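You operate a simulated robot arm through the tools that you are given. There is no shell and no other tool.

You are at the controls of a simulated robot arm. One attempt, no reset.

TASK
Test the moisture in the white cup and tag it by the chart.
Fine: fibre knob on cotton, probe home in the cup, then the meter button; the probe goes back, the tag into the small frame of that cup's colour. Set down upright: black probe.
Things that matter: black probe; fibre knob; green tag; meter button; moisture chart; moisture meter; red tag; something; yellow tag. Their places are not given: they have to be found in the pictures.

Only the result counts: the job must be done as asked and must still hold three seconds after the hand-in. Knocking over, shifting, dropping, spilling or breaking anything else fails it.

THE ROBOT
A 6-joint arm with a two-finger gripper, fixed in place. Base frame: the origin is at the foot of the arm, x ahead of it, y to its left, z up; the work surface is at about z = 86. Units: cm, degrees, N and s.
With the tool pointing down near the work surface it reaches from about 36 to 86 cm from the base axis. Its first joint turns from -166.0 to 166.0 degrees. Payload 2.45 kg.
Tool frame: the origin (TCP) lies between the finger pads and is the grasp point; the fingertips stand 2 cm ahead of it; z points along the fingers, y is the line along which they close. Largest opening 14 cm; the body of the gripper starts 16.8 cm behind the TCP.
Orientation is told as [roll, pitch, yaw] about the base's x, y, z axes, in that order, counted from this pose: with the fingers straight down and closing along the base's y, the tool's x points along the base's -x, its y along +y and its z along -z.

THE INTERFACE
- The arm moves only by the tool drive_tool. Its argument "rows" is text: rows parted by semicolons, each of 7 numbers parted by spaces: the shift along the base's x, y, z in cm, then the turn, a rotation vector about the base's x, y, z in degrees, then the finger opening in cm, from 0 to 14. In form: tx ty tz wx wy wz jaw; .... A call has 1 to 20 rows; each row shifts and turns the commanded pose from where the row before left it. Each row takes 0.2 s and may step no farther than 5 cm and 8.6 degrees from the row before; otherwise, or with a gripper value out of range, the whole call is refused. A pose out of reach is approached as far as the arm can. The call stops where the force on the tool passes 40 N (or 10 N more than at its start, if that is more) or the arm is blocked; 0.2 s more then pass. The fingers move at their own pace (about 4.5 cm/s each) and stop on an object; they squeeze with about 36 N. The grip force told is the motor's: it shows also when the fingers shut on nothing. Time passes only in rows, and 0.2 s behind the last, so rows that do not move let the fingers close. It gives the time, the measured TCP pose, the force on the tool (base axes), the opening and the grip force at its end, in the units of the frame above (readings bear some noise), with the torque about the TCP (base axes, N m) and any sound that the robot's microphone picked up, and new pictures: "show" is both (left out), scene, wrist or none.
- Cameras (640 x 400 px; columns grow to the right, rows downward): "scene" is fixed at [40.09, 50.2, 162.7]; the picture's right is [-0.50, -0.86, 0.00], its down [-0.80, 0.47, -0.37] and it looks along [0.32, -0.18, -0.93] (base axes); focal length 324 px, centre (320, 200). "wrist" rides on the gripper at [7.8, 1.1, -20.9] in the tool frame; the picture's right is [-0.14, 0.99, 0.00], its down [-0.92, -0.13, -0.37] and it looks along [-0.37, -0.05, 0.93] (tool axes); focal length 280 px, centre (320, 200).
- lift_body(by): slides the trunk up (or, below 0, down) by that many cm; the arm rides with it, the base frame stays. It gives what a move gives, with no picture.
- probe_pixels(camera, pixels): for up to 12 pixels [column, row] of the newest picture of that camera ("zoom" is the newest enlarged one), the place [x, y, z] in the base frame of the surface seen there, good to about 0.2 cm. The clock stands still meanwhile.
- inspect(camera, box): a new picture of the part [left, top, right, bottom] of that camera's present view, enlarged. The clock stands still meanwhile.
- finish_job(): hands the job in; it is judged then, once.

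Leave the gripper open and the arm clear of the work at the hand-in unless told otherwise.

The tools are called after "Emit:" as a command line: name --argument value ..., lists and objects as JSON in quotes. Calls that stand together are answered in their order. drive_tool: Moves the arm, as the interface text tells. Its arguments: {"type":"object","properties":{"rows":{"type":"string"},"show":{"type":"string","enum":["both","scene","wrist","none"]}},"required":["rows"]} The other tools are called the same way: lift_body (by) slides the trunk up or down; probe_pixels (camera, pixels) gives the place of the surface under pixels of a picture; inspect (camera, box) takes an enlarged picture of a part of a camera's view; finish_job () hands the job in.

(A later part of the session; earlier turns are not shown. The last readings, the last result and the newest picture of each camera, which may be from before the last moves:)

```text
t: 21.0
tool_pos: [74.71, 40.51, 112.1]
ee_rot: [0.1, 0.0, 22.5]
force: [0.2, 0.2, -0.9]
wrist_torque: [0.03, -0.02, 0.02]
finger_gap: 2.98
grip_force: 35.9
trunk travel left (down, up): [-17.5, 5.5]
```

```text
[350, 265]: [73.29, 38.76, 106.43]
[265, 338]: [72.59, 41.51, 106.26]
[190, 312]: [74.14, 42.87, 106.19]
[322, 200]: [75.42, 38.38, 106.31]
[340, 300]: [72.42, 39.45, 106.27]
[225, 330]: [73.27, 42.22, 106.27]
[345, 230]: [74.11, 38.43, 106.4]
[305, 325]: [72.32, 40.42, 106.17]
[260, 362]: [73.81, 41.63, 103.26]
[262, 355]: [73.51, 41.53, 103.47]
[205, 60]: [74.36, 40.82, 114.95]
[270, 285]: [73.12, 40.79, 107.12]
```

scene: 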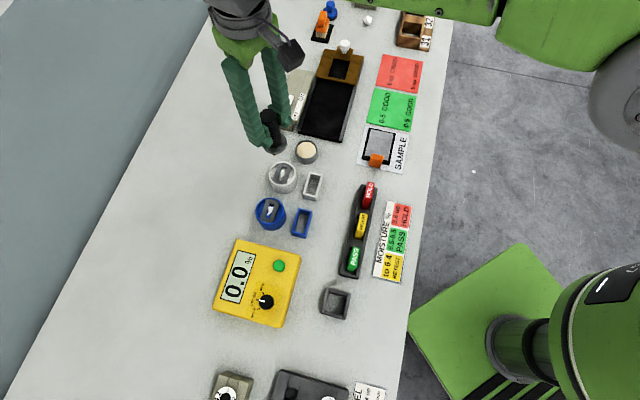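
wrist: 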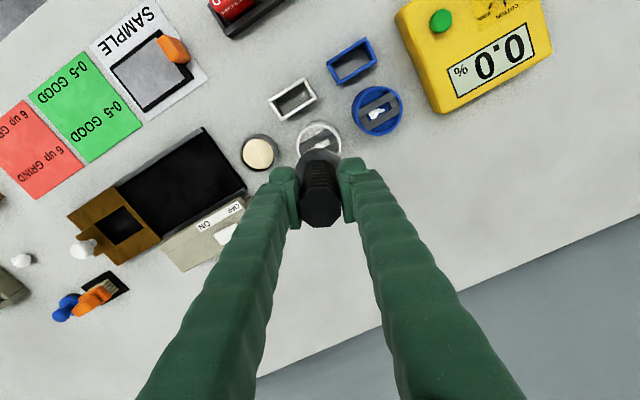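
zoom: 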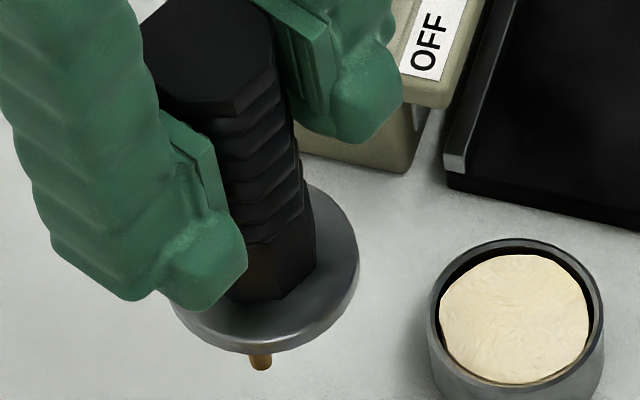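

The flange is centred under the TCP and the near pin hangs toward 135°, as expected. I shift by (+0.22,−0.04) and go down to TCP z≈101.4, just before the pins reach the slot, to check alignment.

Emit:
drive_tool --rows "0.22 -0.04 0 0 0 0 1; 0 0 -3 0 0 0 1; 0 0 -3 0 0 0 1; 0 0 -2.5 0 0 0 1; 0 0 -1.5 0 0 0 1; 0 0 -0.6 0 0 0 1; 0 0 0 0 0 0 1; 0 0 0 0 0 0 1" --show "both"

Emit:
inspect --camera "scene" --box '[256, 140, 320, 200]'

Emit:
inspect --camera "wrist" --box '[260, 110, 380, 230]'

```text
t: 22.8
tool_pos: [75.04, 40.43, 101.35]
ee_rot: [0.0, -0.1, 22.4]
force: [0.0, -0.4, -1.9]
wrist_torque: [0.01, 0.02, 0.01]
finger_gap: 2.99
grip_force: 36.3
trunk travel left (down, up): [-17.5, 5.5]
```

scene: 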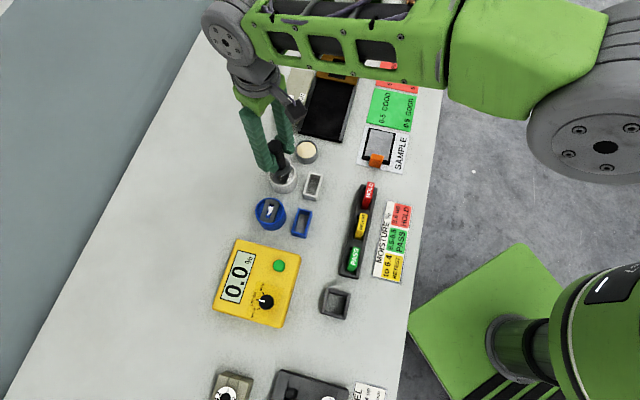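
wrist: 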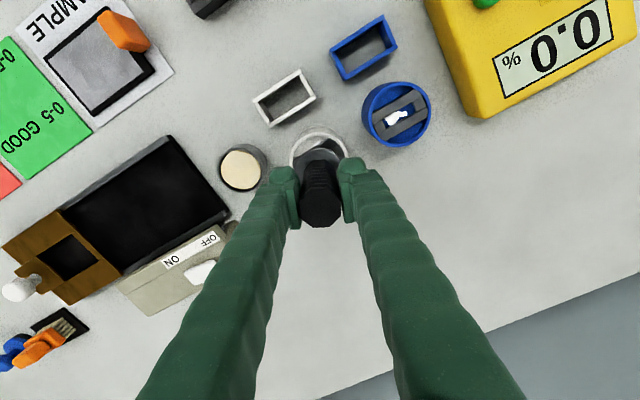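

```text
6.67 times, centred on (288, 170) of scene
```

zoom: 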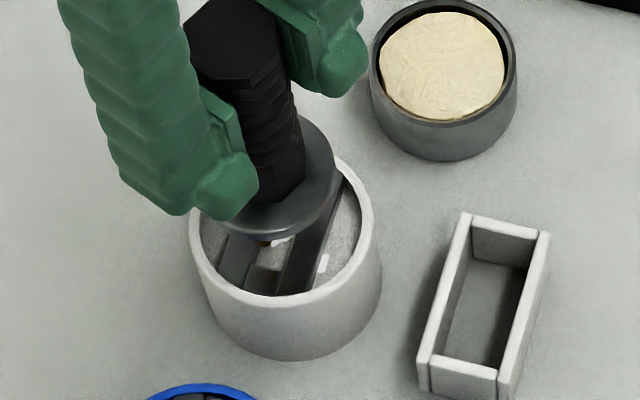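

```text
3.33 times, centred on (320, 170) of wrist
```

zoom: 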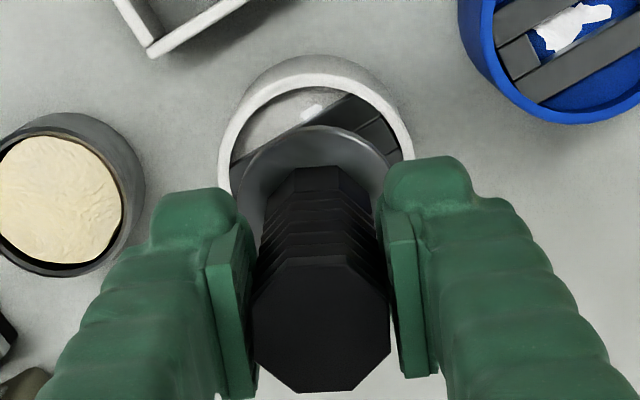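

I'll zoom closer on the pin tip over the slot (scene near (283,176)).

Emit:
inspect --camera "scene" --box '[270, 165, 302, 190]'

```text
16.00 times, centred on (286, 178) of scene
```

zoom: 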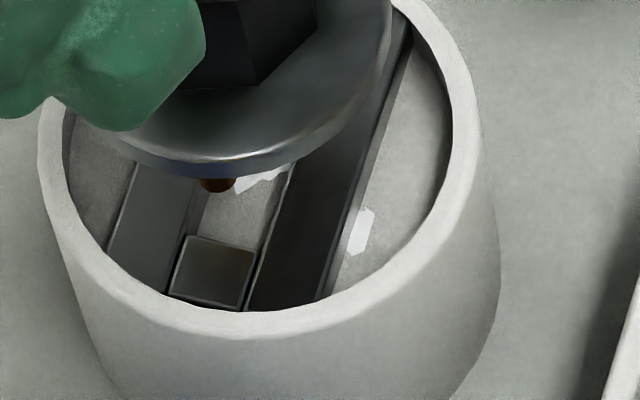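

The near pin's tip is at zoom (217,185), a bit left of the slot's middle. I'll probe it.

Emit:
probe_pixels --camera "zoom" --pixels '[[217, 184], [210, 185], [226, 184], [218, 188], [170, 220], [280, 200], [215, 260], [195, 150], [330, 130]]'

```text
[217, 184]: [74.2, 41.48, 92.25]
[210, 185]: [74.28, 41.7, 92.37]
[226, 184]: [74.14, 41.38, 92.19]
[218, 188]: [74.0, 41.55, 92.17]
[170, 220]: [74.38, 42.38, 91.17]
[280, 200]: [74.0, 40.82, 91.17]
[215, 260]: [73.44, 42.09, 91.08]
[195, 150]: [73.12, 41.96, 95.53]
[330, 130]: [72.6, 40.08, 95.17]
```

The pin sits about 0.15–0.2 cm toward the left bar. I'll shift by (−0.12,−0.12) and lower 0.6, then check visually again.

Emit:
drive_tool --rows "-0.12 -0.12 0 0 0 0 1; 0 0 0 0 0 0 1; 0 0 -0.3 0 0 0 1; 0 0 0 0 0 0 1" --show "scene"

Emit:
inspect --camera "scene" --box '[270, 165, 302, 190]'

```text
t: 23.8
tool_pos: [74.95, 40.44, 101.14]
ee_rot: [0.0, -0.1, 22.4]
force: [0.0, -0.2, -2.1]
wrist_torque: [-0.02, -0.02, 0.0]
finger_gap: 2.99
grip_force: 36.3
trunk travel left (down, up): [-17.5, 5.5]
```

scene: 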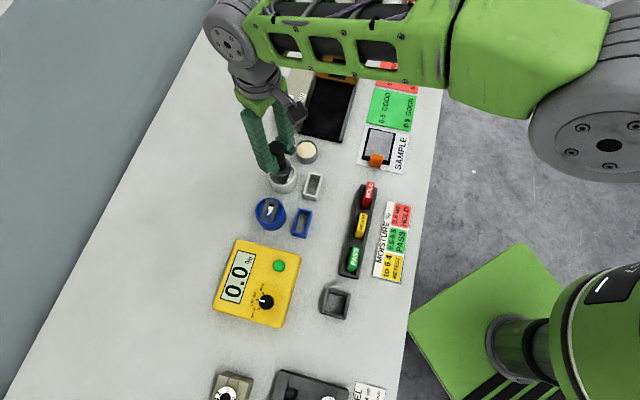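

```text
16.00 times, centred on (286, 178) of scene
```

zoom: 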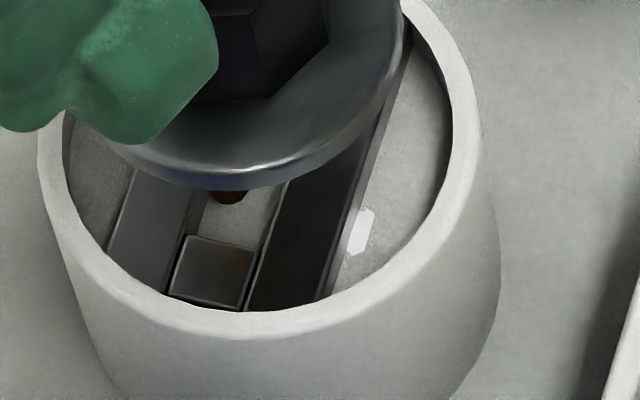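

Now the pin is centred over the slot. Lowering slowly by 1.2 cm while watching the force.

Emit:
drive_tool --rows "0 0 -0.3 0 0 0 1; 0 0 -0.3 0 0 0 1; 0 0 -0.3 0 0 0 1; 0 0 -0.3 0 0 0 1; 0 0 0 0 0 0 1" --show "scene"

Emit:
inspect --camera "scene" --box '[262, 155, 310, 190]'

```text
t: 25.0
tool_pos: [74.88, 40.28, 99.93]
ee_rot: [0.0, 0.0, 22.4]
force: [-0.2, 0.7, -0.7]
wrist_torque: [0.0, -0.02, 0.02]
finger_gap: 2.97
grip_force: 35.8
trunk travel left (down, up): [-17.5, 5.5]
```

scene: 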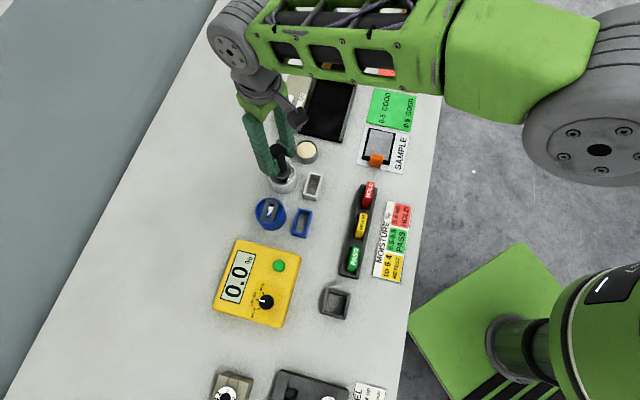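

```text
11.43 times, centred on (286, 172) of scene
```

zoom: 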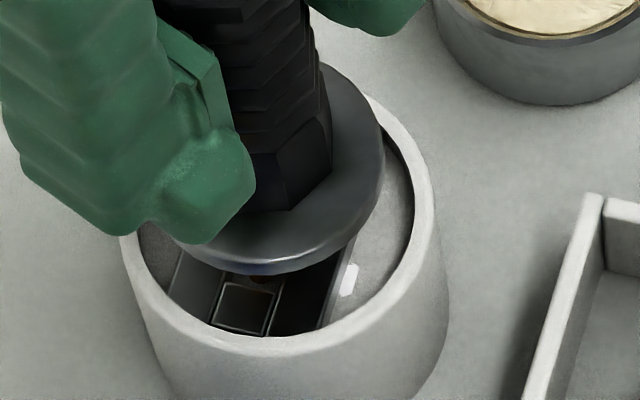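

No contact force; the pins are entering the slot. Going on down 2.0 cm.

Emit:
drive_tool --rows "0 0 -0.3 0 0 0 1; 0 0 -0.3 0 0 0 1; 0 0 -0.3 0 0 0 1; 0 0 -0.3 0 0 0 1; 0 0 -0.3 0 0 0 1; 0 0 -0.3 0 0 0 1; 0 0 -0.2 0 0 0 1; 0 0 0 0 0 0 1" --show "scene"

Emit:
inspect --camera "scene" --box '[262, 155, 310, 190]'

```text
t: 26.8
tool_pos: [74.86, 40.34, 97.85]
ee_rot: [0.0, 0.0, 22.4]
force: [-0.5, -0.6, -1.4]
wrist_torque: [-0.02, 0.01, -0.01]
finger_gap: 2.96
grip_force: 35.8
trunk travel left (down, up): [-17.5, 5.5]
```

scene: 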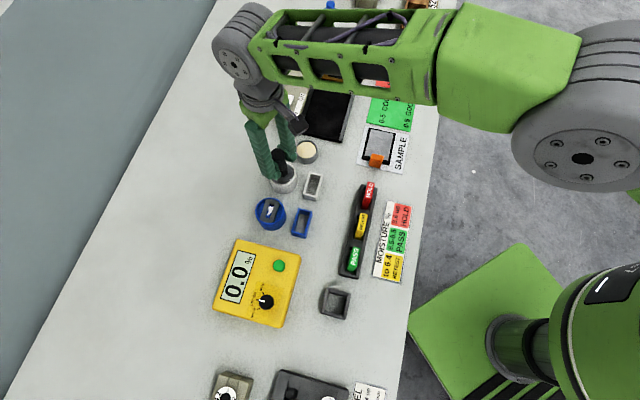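

```text
11.43 times, centred on (286, 172) of scene
```

zoom: 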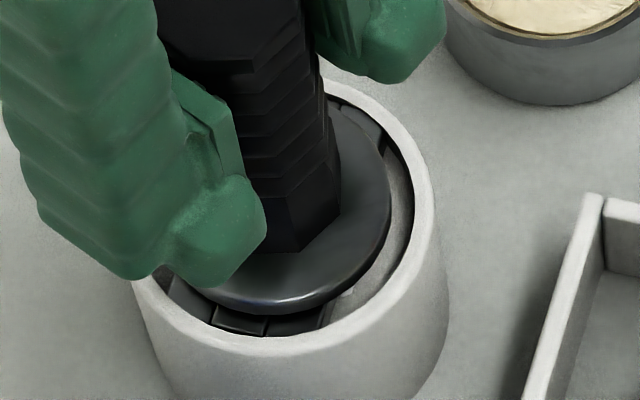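

Still free. I go on in small steps until the flange seats.

Emit:
drive_tool --rows "0 0 -0.1 0 0 0 1; 0 0 -0.1 0 0 0 1; 0 0 -0.1 0 0 0 1; 0 0 0 0 0 0 1" --show "none"

```text
t: 27.8
tool_pos: [74.93, 40.22, 97.7]
ee_rot: [0.0, -0.1, 22.4]
force: [-0.5, -0.4, 3.6]
wrist_torque: [0.07, 0.03, 0.03]
finger_gap: 2.94
grip_force: 35.4
trunk travel left (down, up): [-17.5, 5.5]
```

A light contact (+5 N upward). I look to see whether the flange is on the guide.

Emit:
drive_tool --rows "0 0 0 0 0 0 1" --show "both"

Emit:
inspect --camera "scene" --box '[266, 160, 306, 192]'

Emit:
inspect --camera "wrist" --box '[270, 110, 370, 180]'

```text
t: 28.2
tool_pos: [74.82, 40.36, 97.65]
ee_rot: [0.1, 0.0, 22.4]
force: [-0.9, 0.6, 3.9]
wrist_torque: [0.06, -0.01, 0.05]
finger_gap: 2.95
grip_force: 36.3
trunk travel left (down, up): [-17.5, 5.5]
```

scene: 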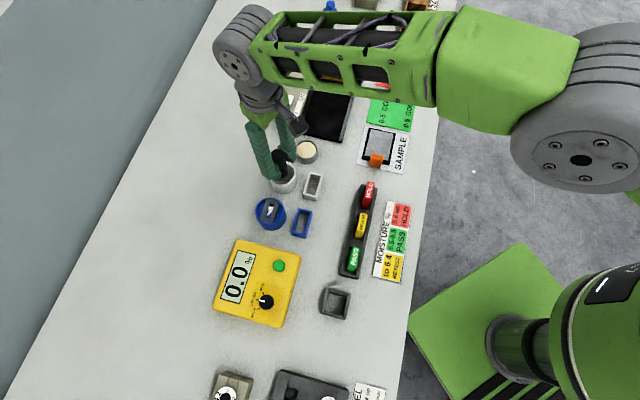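
wrist: 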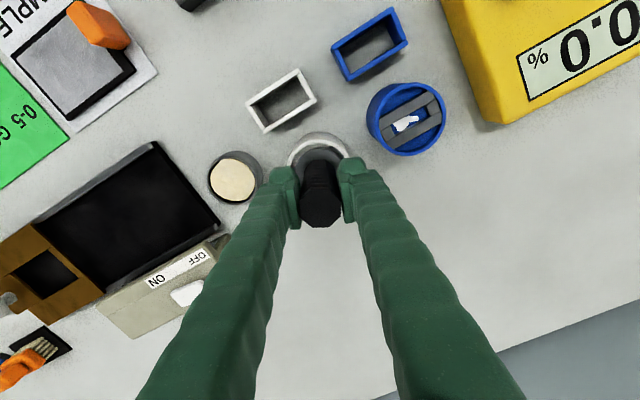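

```text
12.50 times, centred on (286, 176) of scene
```

zoom: 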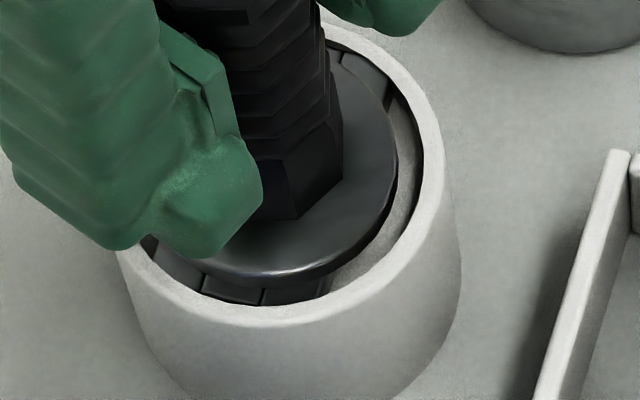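

```text
5.71 times, centred on (320, 145) of wrist
```

zoom: 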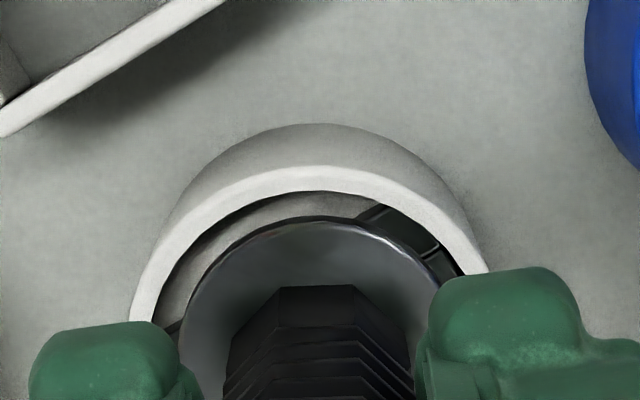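

I'll measure the flange's top height and the guide's top beside it.

Emit:
probe_pixels --camera "zoom" --pixels '[[320, 245], [250, 280], [390, 260], [400, 222], [430, 250], [320, 180]]'

Emit:
probe_pixels --camera "scene" --pixels '[[283, 180], [287, 179], [291, 175], [279, 183]]'

```text
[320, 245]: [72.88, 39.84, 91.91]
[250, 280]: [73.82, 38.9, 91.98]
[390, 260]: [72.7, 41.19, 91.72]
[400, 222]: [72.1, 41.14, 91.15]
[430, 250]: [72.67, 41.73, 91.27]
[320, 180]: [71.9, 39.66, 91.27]
```

```text
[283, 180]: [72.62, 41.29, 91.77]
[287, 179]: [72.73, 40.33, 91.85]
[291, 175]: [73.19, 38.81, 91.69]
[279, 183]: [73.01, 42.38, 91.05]
```

The flange top is ≈91.8, so its underside rests on the guide (≈91.2): seated. I press 0.1 more, then open the fingers to 5 cm and rise straight up.

Emit:
drive_tool --rows "0 0 -0.1 0 0 0 1; 0 0 0 0 0 0 1; 0 0 0 0 0 0 2.5; 0 0 0 0 0 0 4; 0 0 0 0 0 0 5.5; 0 0 0 0 0 0 5.5; 0 0 0 0 0 0 5.5" --show "scene"

Emit:
inspect --camera "scene" --box '[262, 150, 310, 192]'

```text
t: 29.8
tool_pos: [74.9, 40.32, 97.48]
ee_rot: [0.1, -0.1, 22.4]
force: [-0.9, 0.4, 0.9]
wrist_torque: [0.0, -0.02, -0.01]
finger_gap: 5.5
grip_force: 0.1
trunk travel left (down, up): [-17.5, 5.5]
```

scene: 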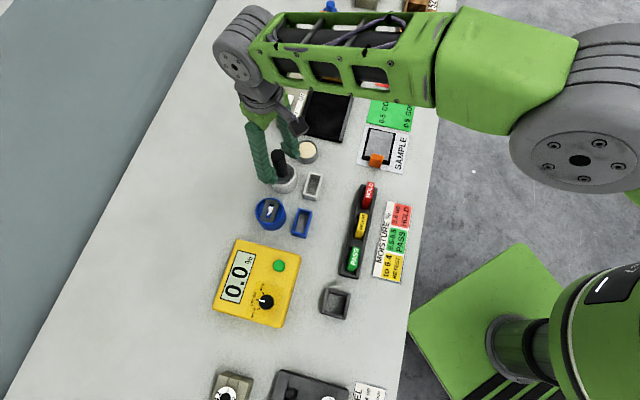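

```text
9.52 times, centred on (286, 171) of scene
```

zoom: 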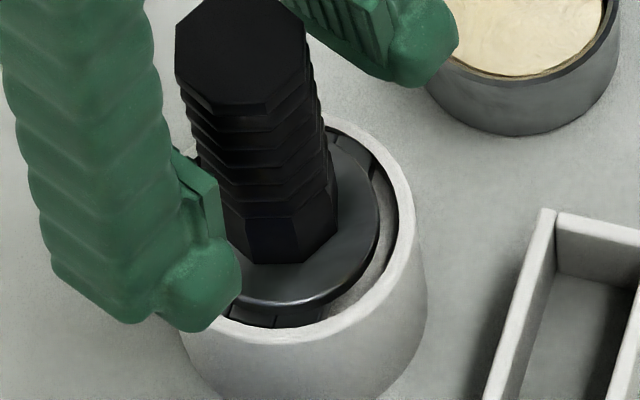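

The probe stands in the cup alone, upright. Rising straight up clear of it and moving to the meter's green button while closing the fingers.

Emit:
drive_tool --rows "0 0 1.5 0 0 0 5.5; 0 0 3 0 0 0 5.5; 0 0 5 0 0 0 5.5; 0 0 5 0 0 0 5.5; 0 0 0 0 0 0 5.5; -4 2.26 0 0 0 0 3; -4 2.26 0 0 0 0 1; -4 2.26 0 0 0 0 0; -4 2.26 0 0 0 0 0; -3.8 2.2 0 0 0 0 0; 0 0 0 0 0 0 0" --show "both"

Emit:
inspect --camera "scene" --box '[250, 150, 310, 190]'

Emit:
inspect --camera "wrist" --box '[250, 100, 400, 200]'

```text
t: 32.2
tool_pos: [55.03, 51.64, 112.08]
ee_rot: [0.1, -0.1, 22.4]
force: [-0.2, 0.1, 0.3]
wrist_torque: [0.0, 0.02, 0.0]
finger_gap: 0.02
grip_force: 29.5
trunk travel left (down, up): [-17.5, 5.5]
```

scene: 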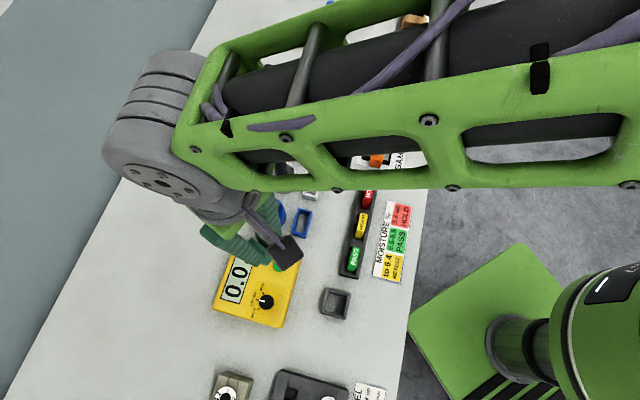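
wrist: 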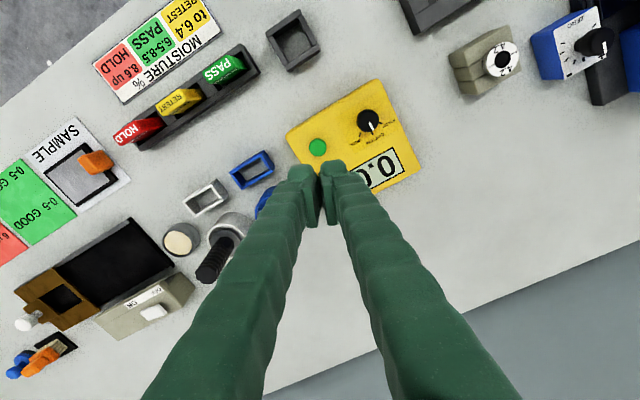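

```text
10.00 times, centred on (280, 170) of scene
```

zoom: 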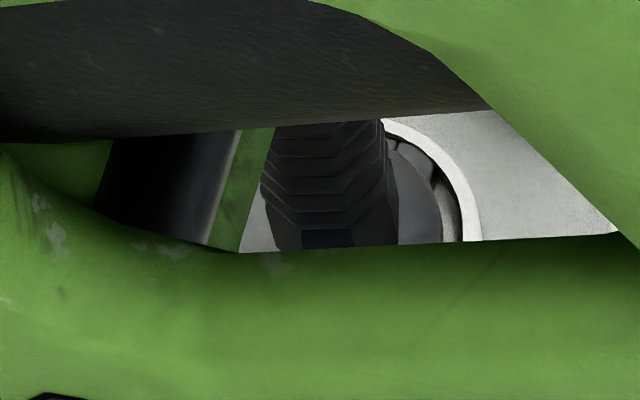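

```text
4.00 times, centred on (325, 150) of wrist
```

zoom: 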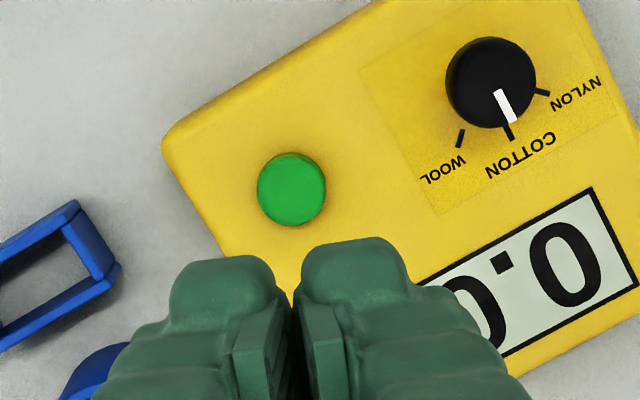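

The knob is still on COTTON, display 0.0. I'll measure the button at zoom (291,188).

Emit:
probe_pixels --camera "zoom" --pixels '[[291, 188], [268, 188], [316, 188], [291, 165], [291, 215], [240, 150], [360, 200]]'

```text
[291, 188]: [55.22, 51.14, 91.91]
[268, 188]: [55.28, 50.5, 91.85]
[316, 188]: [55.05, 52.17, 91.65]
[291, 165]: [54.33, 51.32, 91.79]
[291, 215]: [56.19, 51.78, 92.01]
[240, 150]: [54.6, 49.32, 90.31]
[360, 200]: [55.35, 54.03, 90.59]
```

Button centre ≈(55.2,51.4), top ≈91.9. Going down with closed fingers to TCP z≈94.5 (tips just above), then pressing gently.

Emit:
drive_tool --rows "0.17 -0.24 0 0 0 0 0; 0 0 -5 0 0 0 0; 0 0 -5 0 0 0 0; 0 0 -4.5 0 0 0 0; 0 0 -2 0 0 0 0; 0 0 -0.8 0 0 0 0; 0 0 0 0 0 0 0" --show "wrist"

```text
t: 33.8
tool_pos: [55.23, 51.34, 94.68]
ee_rot: [-0.1, 0.1, 22.4]
force: [-0.7, 0.0, -0.3]
wrist_torque: [0.03, 0.0, 0.0]
finger_gap: 0.01
grip_force: 29.6
trunk travel left (down, up): [-17.5, 5.5]
```

wrist: 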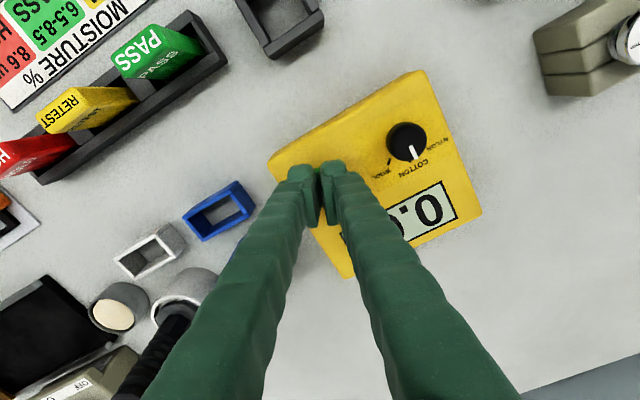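

Tips are just above the button. Pressing in 0.2 cm steps.

Emit:
drive_tool --rows "0 0 -0.2 0 0 0 0; 0 0 -0.2 0 0 0 0; 0 0 -0.2 0 0 0 0; 0 0 -0.2 0 0 0 0; 0 0 0 0 0 0 0" --show "wrist"

```text
t: 35.0
tool_pos: [55.35, 51.35, 93.89]
ee_rot: [0.0, 0.1, 22.4]
force: [-0.4, -0.6, -0.1]
wrist_torque: [0.03, 0.01, -0.03]
finger_gap: 0.02
grip_force: 29.2
trunk travel left (down, up): [-17.5, 5.5]
```

wrist: 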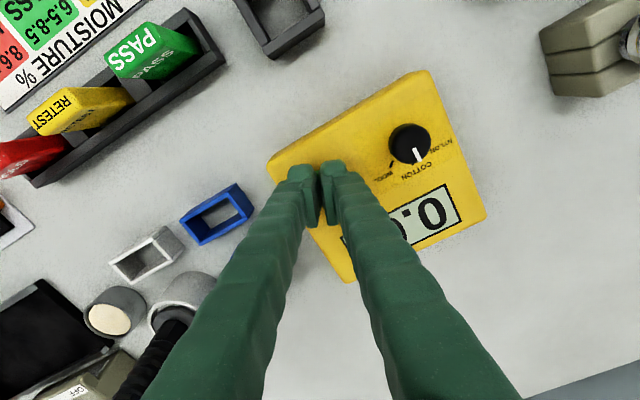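

No contact yet (tips ≈91.9). Continuing in 0.1 cm steps.

Emit:
drive_tool --rows "0 0 -0.1 0 0 0 0; 0 0 -0.1 0 0 0 0; 0 0 -0.1 0 0 0 0; 0 0 0 0 0 0 0" --show "both"

```text
t: 36.0
tool_pos: [55.29, 51.28, 93.64]
ee_rot: [0.0, 0.0, 22.4]
force: [-0.2, 0.1, 0.9]
wrist_torque: [0.0, 0.04, 0.02]
finger_gap: 0.63
grip_force: 29.3
trunk travel left (down, up): [-17.5, 5.5]
```

scene: 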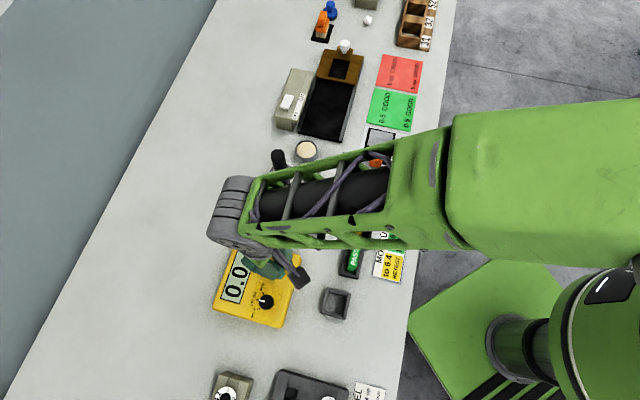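
wrist: 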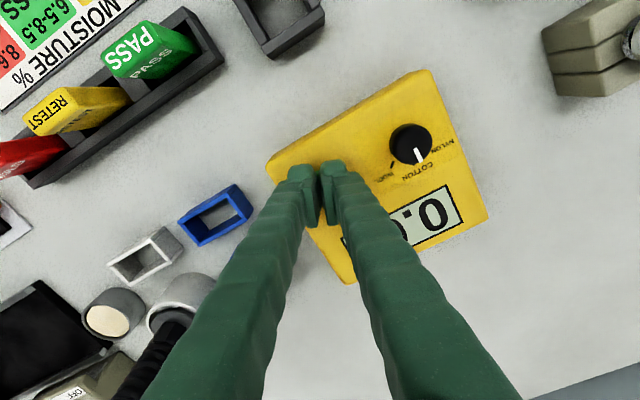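

The finger gap grew to 0.63: the button's dome is wedging between the two tips. I'll raise 1.2 cm, shift 0.75 cm along the closing line so that one finger's tip is over the button, and press with that.

Emit:
drive_tool --rows "0 0 0.6 0 0 0 0; 0 0 0.6 0 0 0 0; -0.29 0.69 0 0 0 0 0; 0 0 0 0 0 0 0; 0 0 0 0 0 0 0" --show "both"

Emit:
inspect --camera "wrist" --box '[250, 120, 480, 264]'

```text
t: 37.2
tool_pos: [54.97, 52.04, 94.74]
ee_rot: [0.0, 0.0, 22.4]
force: [-0.1, 1.0, 0.4]
wrist_torque: [-0.03, -0.01, 0.0]
finger_gap: 0.01
grip_force: 29.4
trunk travel left (down, up): [-17.5, 5.5]
```

scene: 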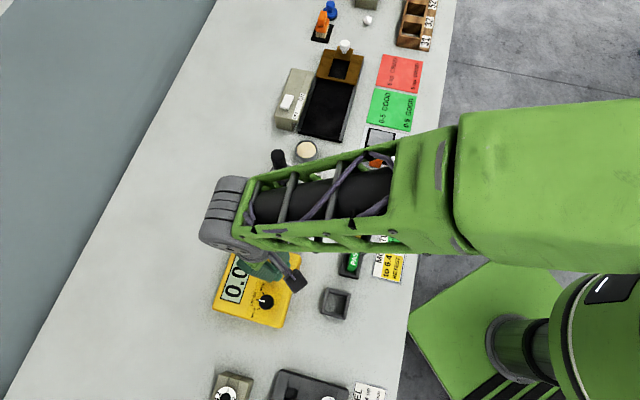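
wrist: 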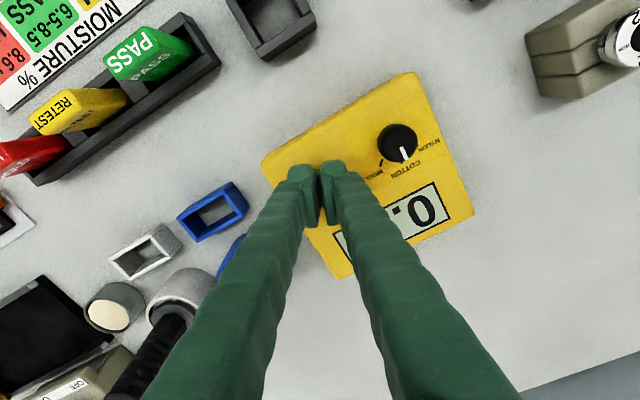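

```text
2.78 times, centred on (365, 192) of wrist
```

zoom: 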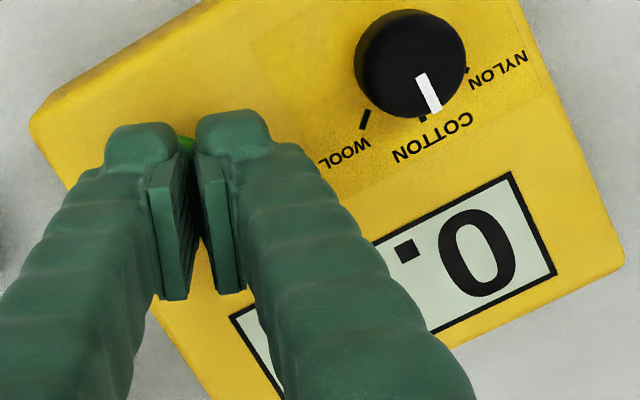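

The left finger is now over the button (only a sliver of green shows between the tips). Pressing down in small steps.

Emit:
drive_tool --rows "0 0 -0.3 0 0 0 0; 0 0 -0.3 0 0 0 0; 0 0 -0.2 0 0 0 0; 0 0 -0.1 0 0 0 0; 0 0 -0.1 0 0 0 0; 0 0 0 0 0 0 0" --show "both"

```text
t: 38.6
tool_pos: [55.0, 52.02, 93.71]
ee_rot: [0.0, 0.0, 22.4]
force: [1.0, 0.1, -0.1]
wrist_torque: [-0.01, 0.04, 0.01]
finger_gap: 0.0
grip_force: 29.9
trunk travel left (down, up): [-17.5, 5.5]
```

scene: 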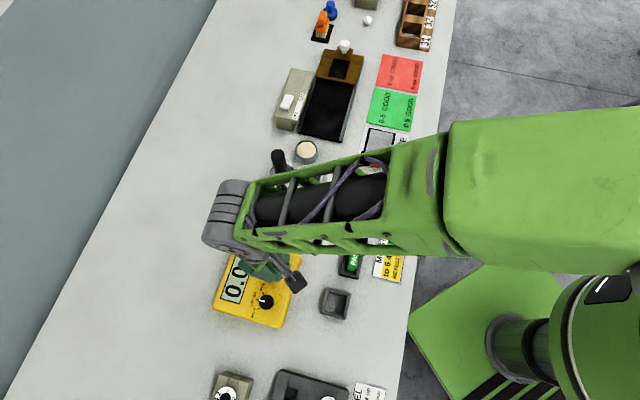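
wrist: 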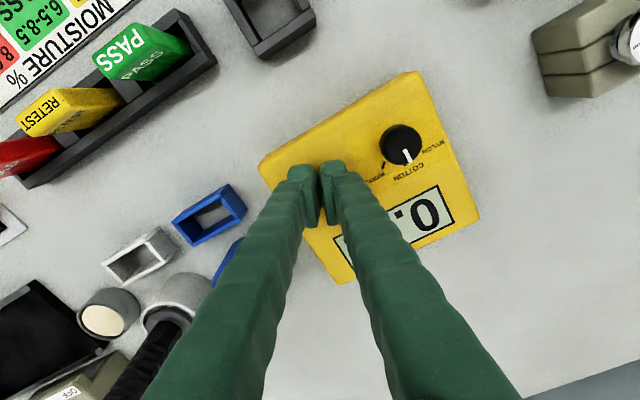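

No contact yet. Continuing by small steps.

Emit:
drive_tool --rows "0 0 -0.1 0 0 0 0; 0 0 -0.1 0 0 0 0; 0 0 -0.1 0 0 0 0; 0 0 0 0 0 0 0" --show "wrist"

```text
t: 39.6
tool_pos: [55.15, 51.97, 93.52]
ee_rot: [0.1, 0.0, 22.4]
force: [-0.3, -0.2, 1.1]
wrist_torque: [-0.02, -0.01, -0.01]
finger_gap: 0.01
grip_force: 29.7
trunk travel left (down, up): [-17.5, 5.5]
```

wrist: 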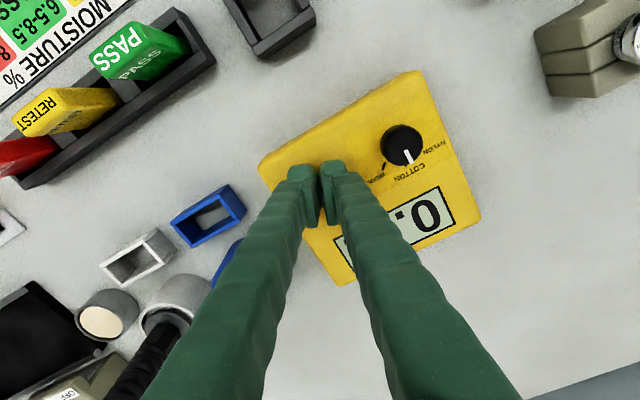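

A hint of contact (1.1 N). A few more steps.

Emit:
drive_tool --rows "0 0 -0.1 0 0 0 0; 0 0 -0.1 0 0 0 0; 0 0 0 0 0 0 0" --show "wrist"

Emit:
inspect --camera "scene" --box '[205, 235, 305, 330]'

```text
t: 40.4
tool_pos: [54.96, 52.07, 93.3]
ee_rot: [0.1, -0.1, 22.4]
force: [0.7, 0.2, 1.7]
wrist_torque: [-0.02, 0.0, -0.01]
finger_gap: 0.01
grip_force: 30.0
trunk travel left (down, up): [-17.5, 5.5]
heard: click
```

wrist: 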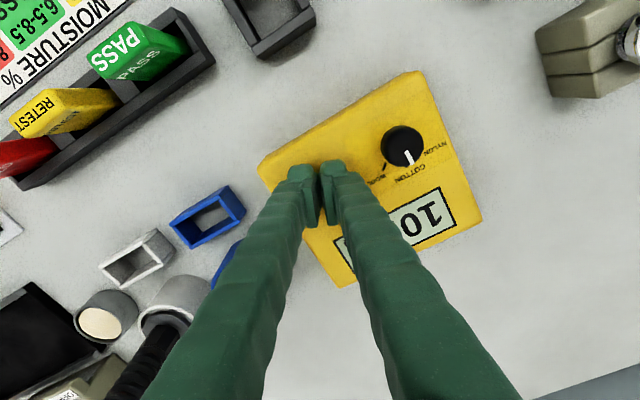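

```text
4.21 times, centred on (255, 282) of scene
```

zoom: 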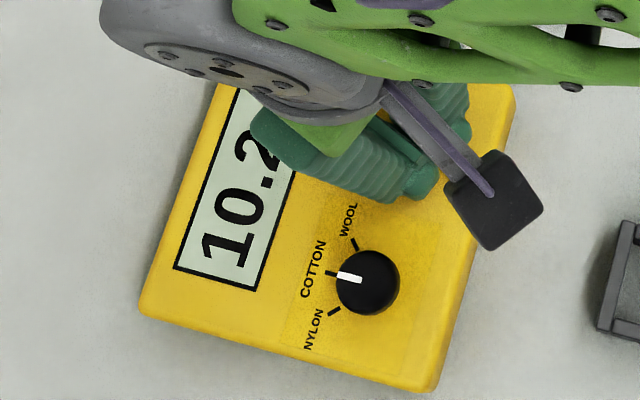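

A click, and the display now begins "10.". I'll rise straight up and read the whole display.

Emit:
drive_tool --rows "0 0 0.5 0 0 0 0; 0 0 1.5 0 0 0 0; 0 0 4 0 0 0 0; 0 0 5 0 0 0 0; 0 0 5 0 0 0 0; 0 0 2 0 0 0 2; 4.5 -1 0 0 0 0 5.5; 4.5 -1 0 0 0 0 5.5; 0 0 0 0 0 0 5.5" --show "both"

Emit:
inspect --camera "scene" --box '[205, 235, 305, 330]'

Emit:
inspect --camera "wrist" --box '[300, 60, 500, 190]'

```text
t: 42.4
tool_pos: [64.08, 49.88, 111.38]
ee_rot: [0.0, 0.0, 22.3]
force: [-0.3, 0.8, 0.2]
wrist_torque: [0.02, -0.01, -0.01]
finger_gap: 5.49
grip_force: 0.1
trunk travel left (down, up): [-17.5, 5.5]
```

scene: 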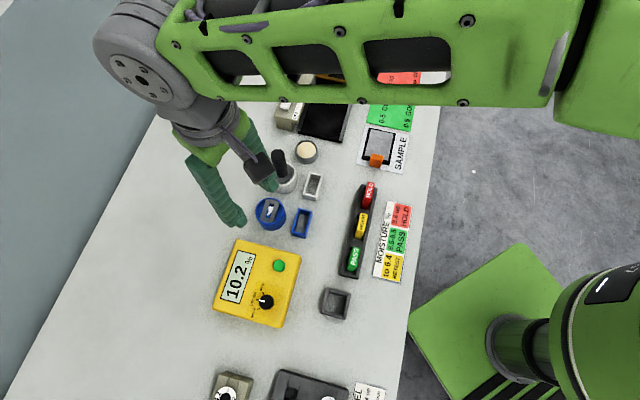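
wrist: 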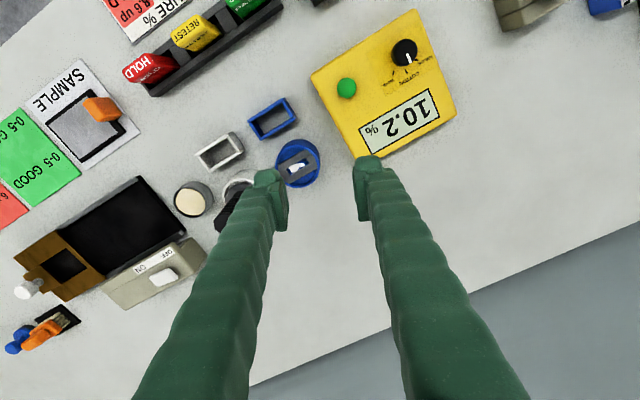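

```text
4.21 times, centred on (255, 282) of scene
```

zoom: 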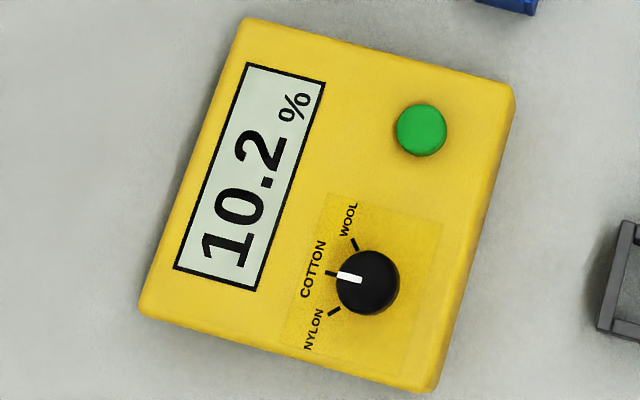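

```text
3.08 times, centred on (400, 125) of wrist
```

zoom: 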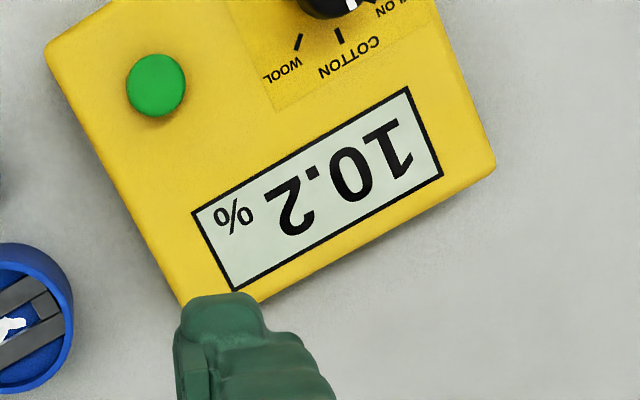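

The reading is 10.2 % → chart "8.6 up" = HOLD, the red tag. Next I fetch the probe: back over the white cup at height.

Emit:
drive_tool --rows "3.6 -3.18 0 0 0 0 5.5; 3.6 -3.18 0 0 0 0 5.5; 3.6 -3.18 0 0 0 0 5.5; 0 0 0 0 0 0 5.5; 0 0 0 0 0 0 5.5" --show "both"

Emit:
inspect --camera "wrist" --box '[250, 110, 390, 200]'

```text
t: 43.6
tool_pos: [74.81, 40.44, 111.45]
ee_rot: [0.0, -0.1, 22.4]
force: [0.6, -0.9, 0.1]
wrist_torque: [0.0, 0.01, -0.04]
finger_gap: 5.51
grip_force: 0.1
trunk travel left (down, up): [-17.5, 5.5]
```

scene: 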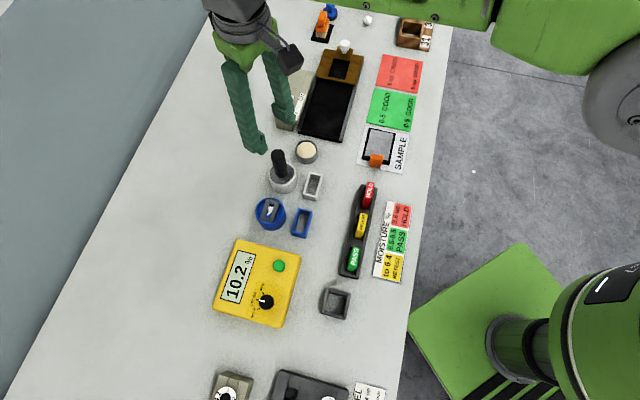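
wrist: 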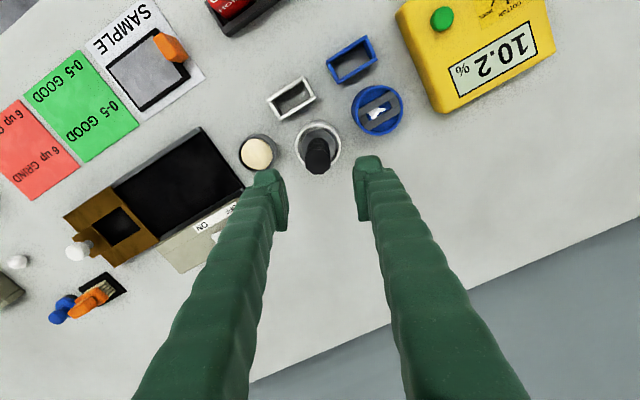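

```text
4.44 times, centred on (320, 155) of wrist
```

zoom: 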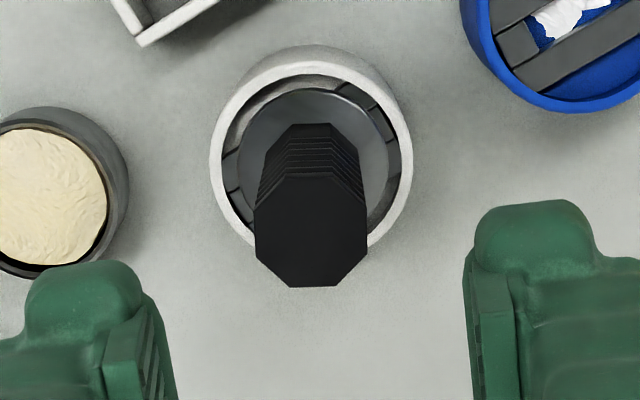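

The probe stands upright, its flats aligned with the fingers. Descending to z≈97.5 and closing.

Emit:
drive_tool --rows "0.08 -0.1 -4 0 0 0 5.5; 0 0 -4 0 0 0 5.5; 0 0 -3 0 0 0 5.5; 0 0 -2 0 0 0 5.5; 0 0 -0.95 0 0 0 5.5; 0 0 0 0 0 0 5.5; 0 0 0 0 0 0 4; 0 0 0 0 0 0 3.3; 0 0 0 0 0 0 2.5; 0 0 0 0 0 0 1; 0 0 0 0 0 0 1; 0 0 0 0 0 0 1" --show "both"

```text
t: 46.2
tool_pos: [74.96, 40.26, 97.49]
ee_rot: [0.0, 0.0, 22.6]
force: [-1.0, 0.5, 0.6]
wrist_torque: [0.01, -0.02, 0.0]
finger_gap: 2.96
grip_force: 35.5
trunk travel left (down, up): [-17.5, 5.5]
```

scene: 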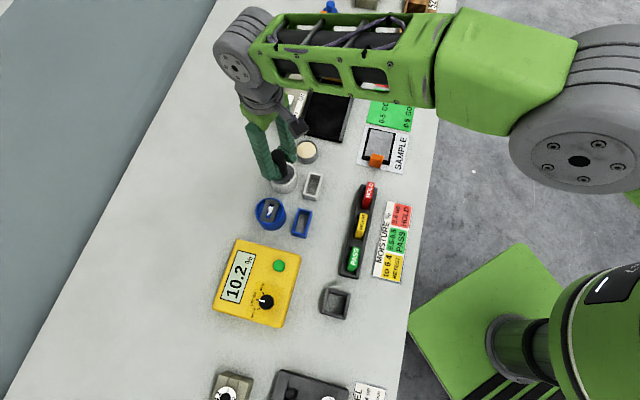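
wrist: 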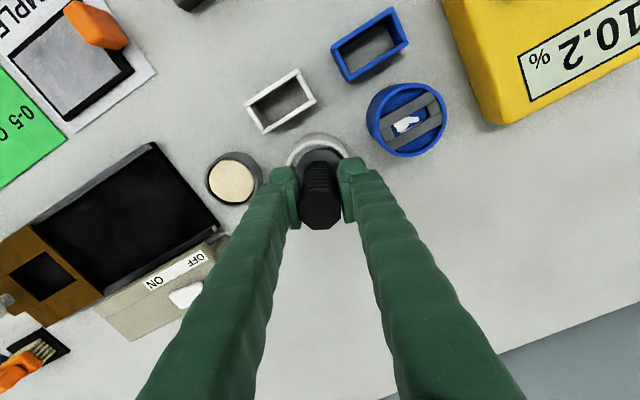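

Gripped (gap 2.96). Lifting straight up slowly until the pins are clear, checking that the cup stays.

Emit:
drive_tool --rows "0 0 0.4 0 0 0 1; 0 0 0.6 0 0 0 1; 0 0 0.8 0 0 0 1; 0 0 0.8 0 0 0 1; 0 0 1 0 0 0 1; 0 0 1 0 0 0 1; 0 0 0 0 0 0 1" --show "scene"

Emit:
inspect --camera "scene" --box '[256, 140, 320, 200]'

```text
t: 47.8
tool_pos: [74.89, 40.4, 101.92]
ee_rot: [0.1, 0.0, 22.4]
force: [0.6, 0.2, -2.2]
wrist_torque: [0.01, -0.01, 0.02]
finger_gap: 2.95
grip_force: 35.6
trunk travel left (down, up): [-17.5, 5.5]
```

scene: 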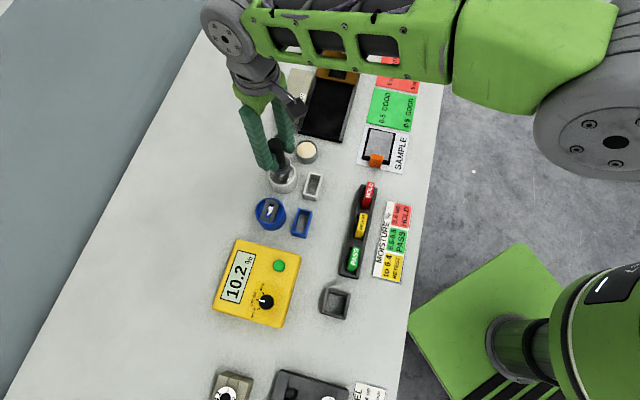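

```text
6.67 times, centred on (288, 170) of scene
```

zoom: 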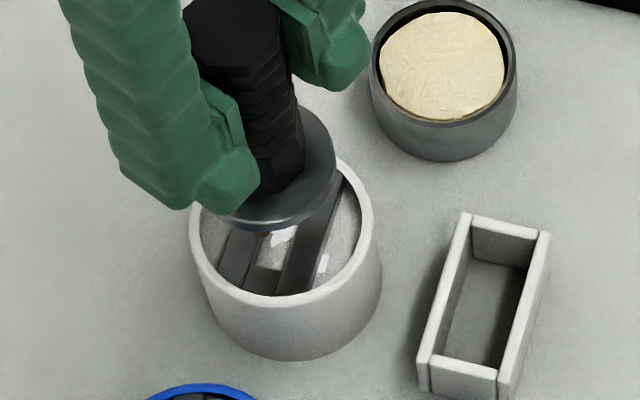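

Pins are clear and the cup and frame stand as before. Rising to z≈112 and carrying the probe to over its stand at (42.42,44.70).

Emit:
drive_tool --rows "0 0 3 0 0 0 1; 0 0 4 0 0 0 1; 0 0 3 0 0 0 1; -4.63 0.615 0 0 0 0 1; -4.63 0.615 0 0 0 0 1; -4.63 0.615 0 0 0 0 1; -4.63 0.615 0 0 0 0 1; -4.63 0.615 0 0 0 0 1; -4.63 0.615 0 0 0 0 1; -4.63 0.615 0 0 0 0 1; 0 0 0 0 0 0 1; 0 0 0 0 0 0 1" --show "both"

Emit:
inspect --camera "wrist" --box '[240, 100, 400, 240]'

```text
t: 50.4
tool_pos: [42.44, 44.71, 112.19]
ee_rot: [0.0, -0.1, 22.3]
force: [0.6, -0.1, -1.2]
wrist_torque: [-0.05, 0.05, 0.03]
finger_gap: 3.0
grip_force: 36.6
trunk travel left (down, up): [-17.5, 5.5]
```

scene: 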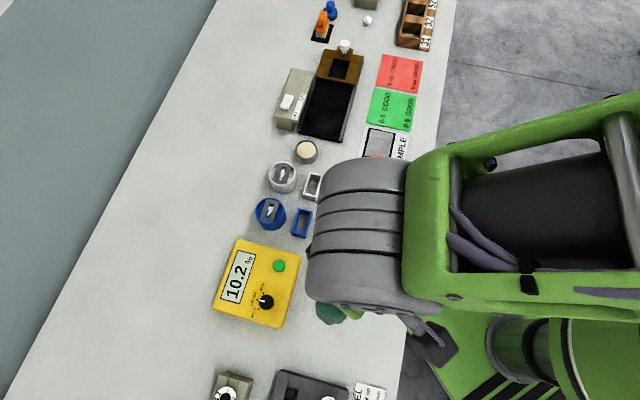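
wrist: 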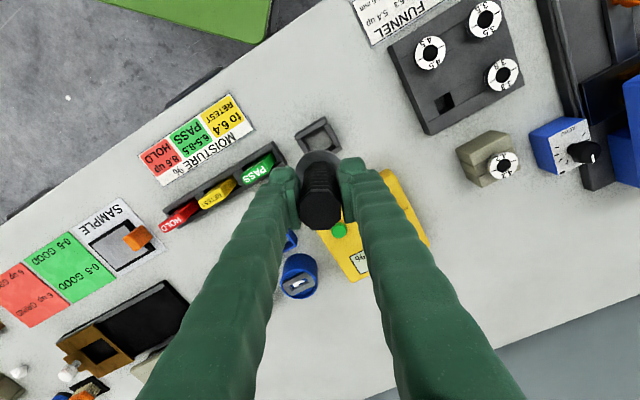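

```text
2.86 times, centred on (320, 170) of wrist
```

zoom: 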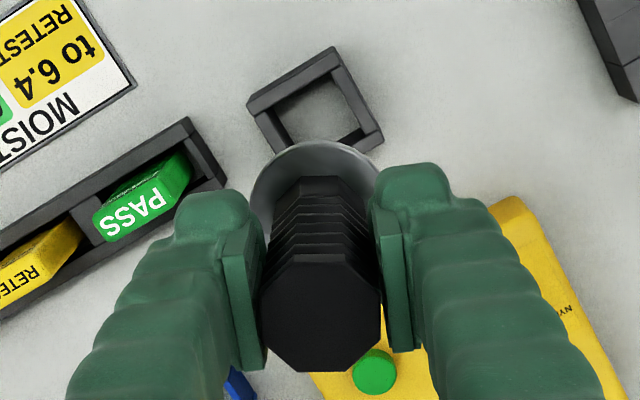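

Right over the stand. Descending in stages: to z≈99.7 (pins just above the stand), then slowly in.

Emit:
drive_tool --rows "0 0 -4 0 0 0 1; 0 0 -4 0 0 0 1; 0 0 -3 0 0 0 1; 0 0 -1.5 0 0 0 1; 0 0 0 0 0 0 1; 0 0 0 0 0 0 1" --show "wrist"

Emit:
inspect --camera "wrist" --box '[250, 110, 390, 220]'

```text
t: 51.8
tool_pos: [42.52, 44.75, 99.52]
ee_rot: [0.0, 0.0, 22.3]
force: [-1.3, 0.3, -0.9]
wrist_torque: [-0.02, -0.02, -0.01]
finger_gap: 2.96
grip_force: 36.0
trunk travel left (down, up): [-17.5, 5.5]
```

wrist: 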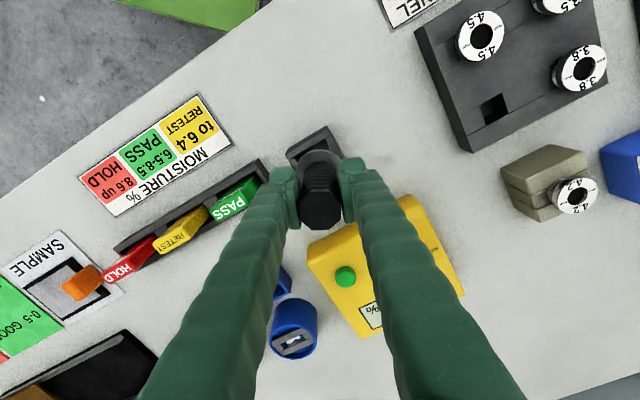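

```text
3.64 times, centred on (320, 165) of wrist
```

zoom: 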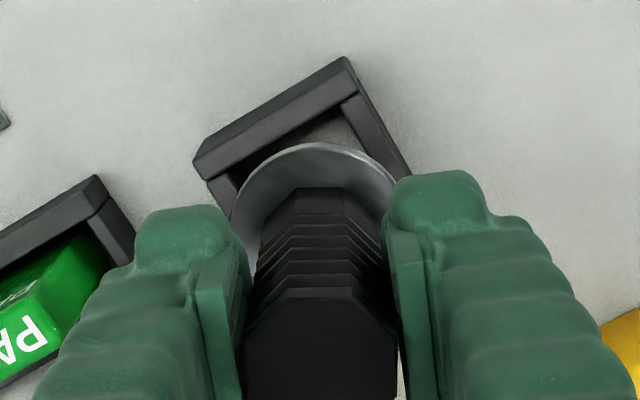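

Well lined up. Lowering 3.2 cm in small steps.

Emit:
drive_tool --rows "-0.06 -0.04 -0.5 0 0 0 1; 0 0 -0.5 0 0 0 1; 0 0 -0.5 0 0 0 1; 0 0 -0.5 0 0 0 1; 0 0 -0.5 0 0 0 1; 0 0 -0.4 0 0 0 1; 0 0 -0.3 0 0 0 1; 0 0 0 0 0 0 1" --show "wrist"

Emit:
inspect --camera "wrist" --box '[250, 110, 390, 220]'

```text
t: 53.6
tool_pos: [42.57, 44.55, 96.28]
ee_rot: [-0.1, -0.1, 22.5]
force: [-0.6, 0.3, -1.9]
wrist_torque: [-0.01, 0.03, 0.01]
finger_gap: 2.95
grip_force: 35.6
trunk travel left (down, up): [-17.5, 5.5]
```

wrist: 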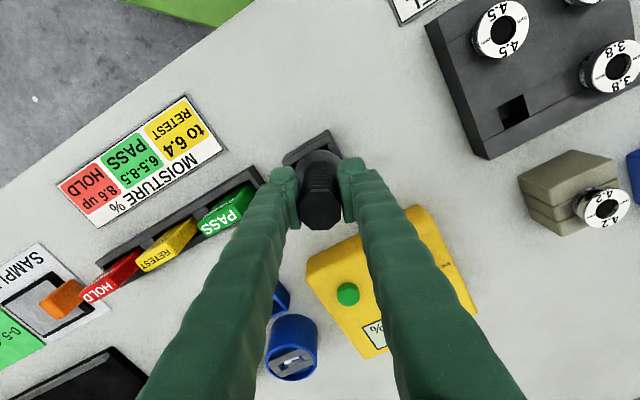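

```text
3.64 times, centred on (320, 165) of wrist
```

zoom: 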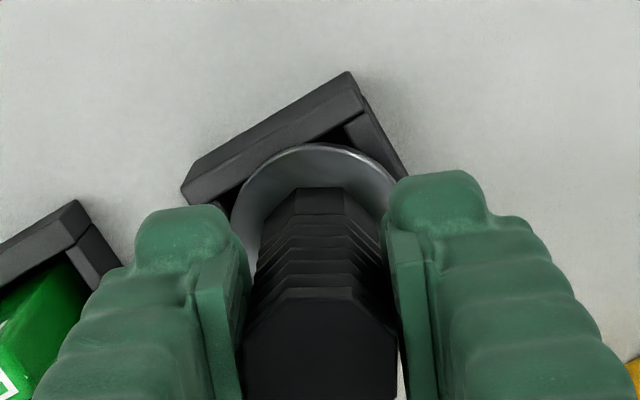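

Just above the seat. Lowering in 0.1 steps until light contact.

Emit:
drive_tool --rows "0 0 -0.1 0 0 0 1; 0 0 -0.1 0 0 0 1; 0 0 -0.1 0 0 0 1; 0 0 -0.1 0 0 0 1; 0 0 0 0 0 0 1" --show "none"

```text
t: 54.8
tool_pos: [42.43, 44.69, 95.82]
ee_rot: [0.0, 0.0, 22.4]
force: [-1.0, 0.1, -0.6]
wrist_torque: [0.01, -0.03, 0.02]
finger_gap: 2.96
grip_force: 36.1
trunk travel left (down, up): [-17.5, 5.5]
```

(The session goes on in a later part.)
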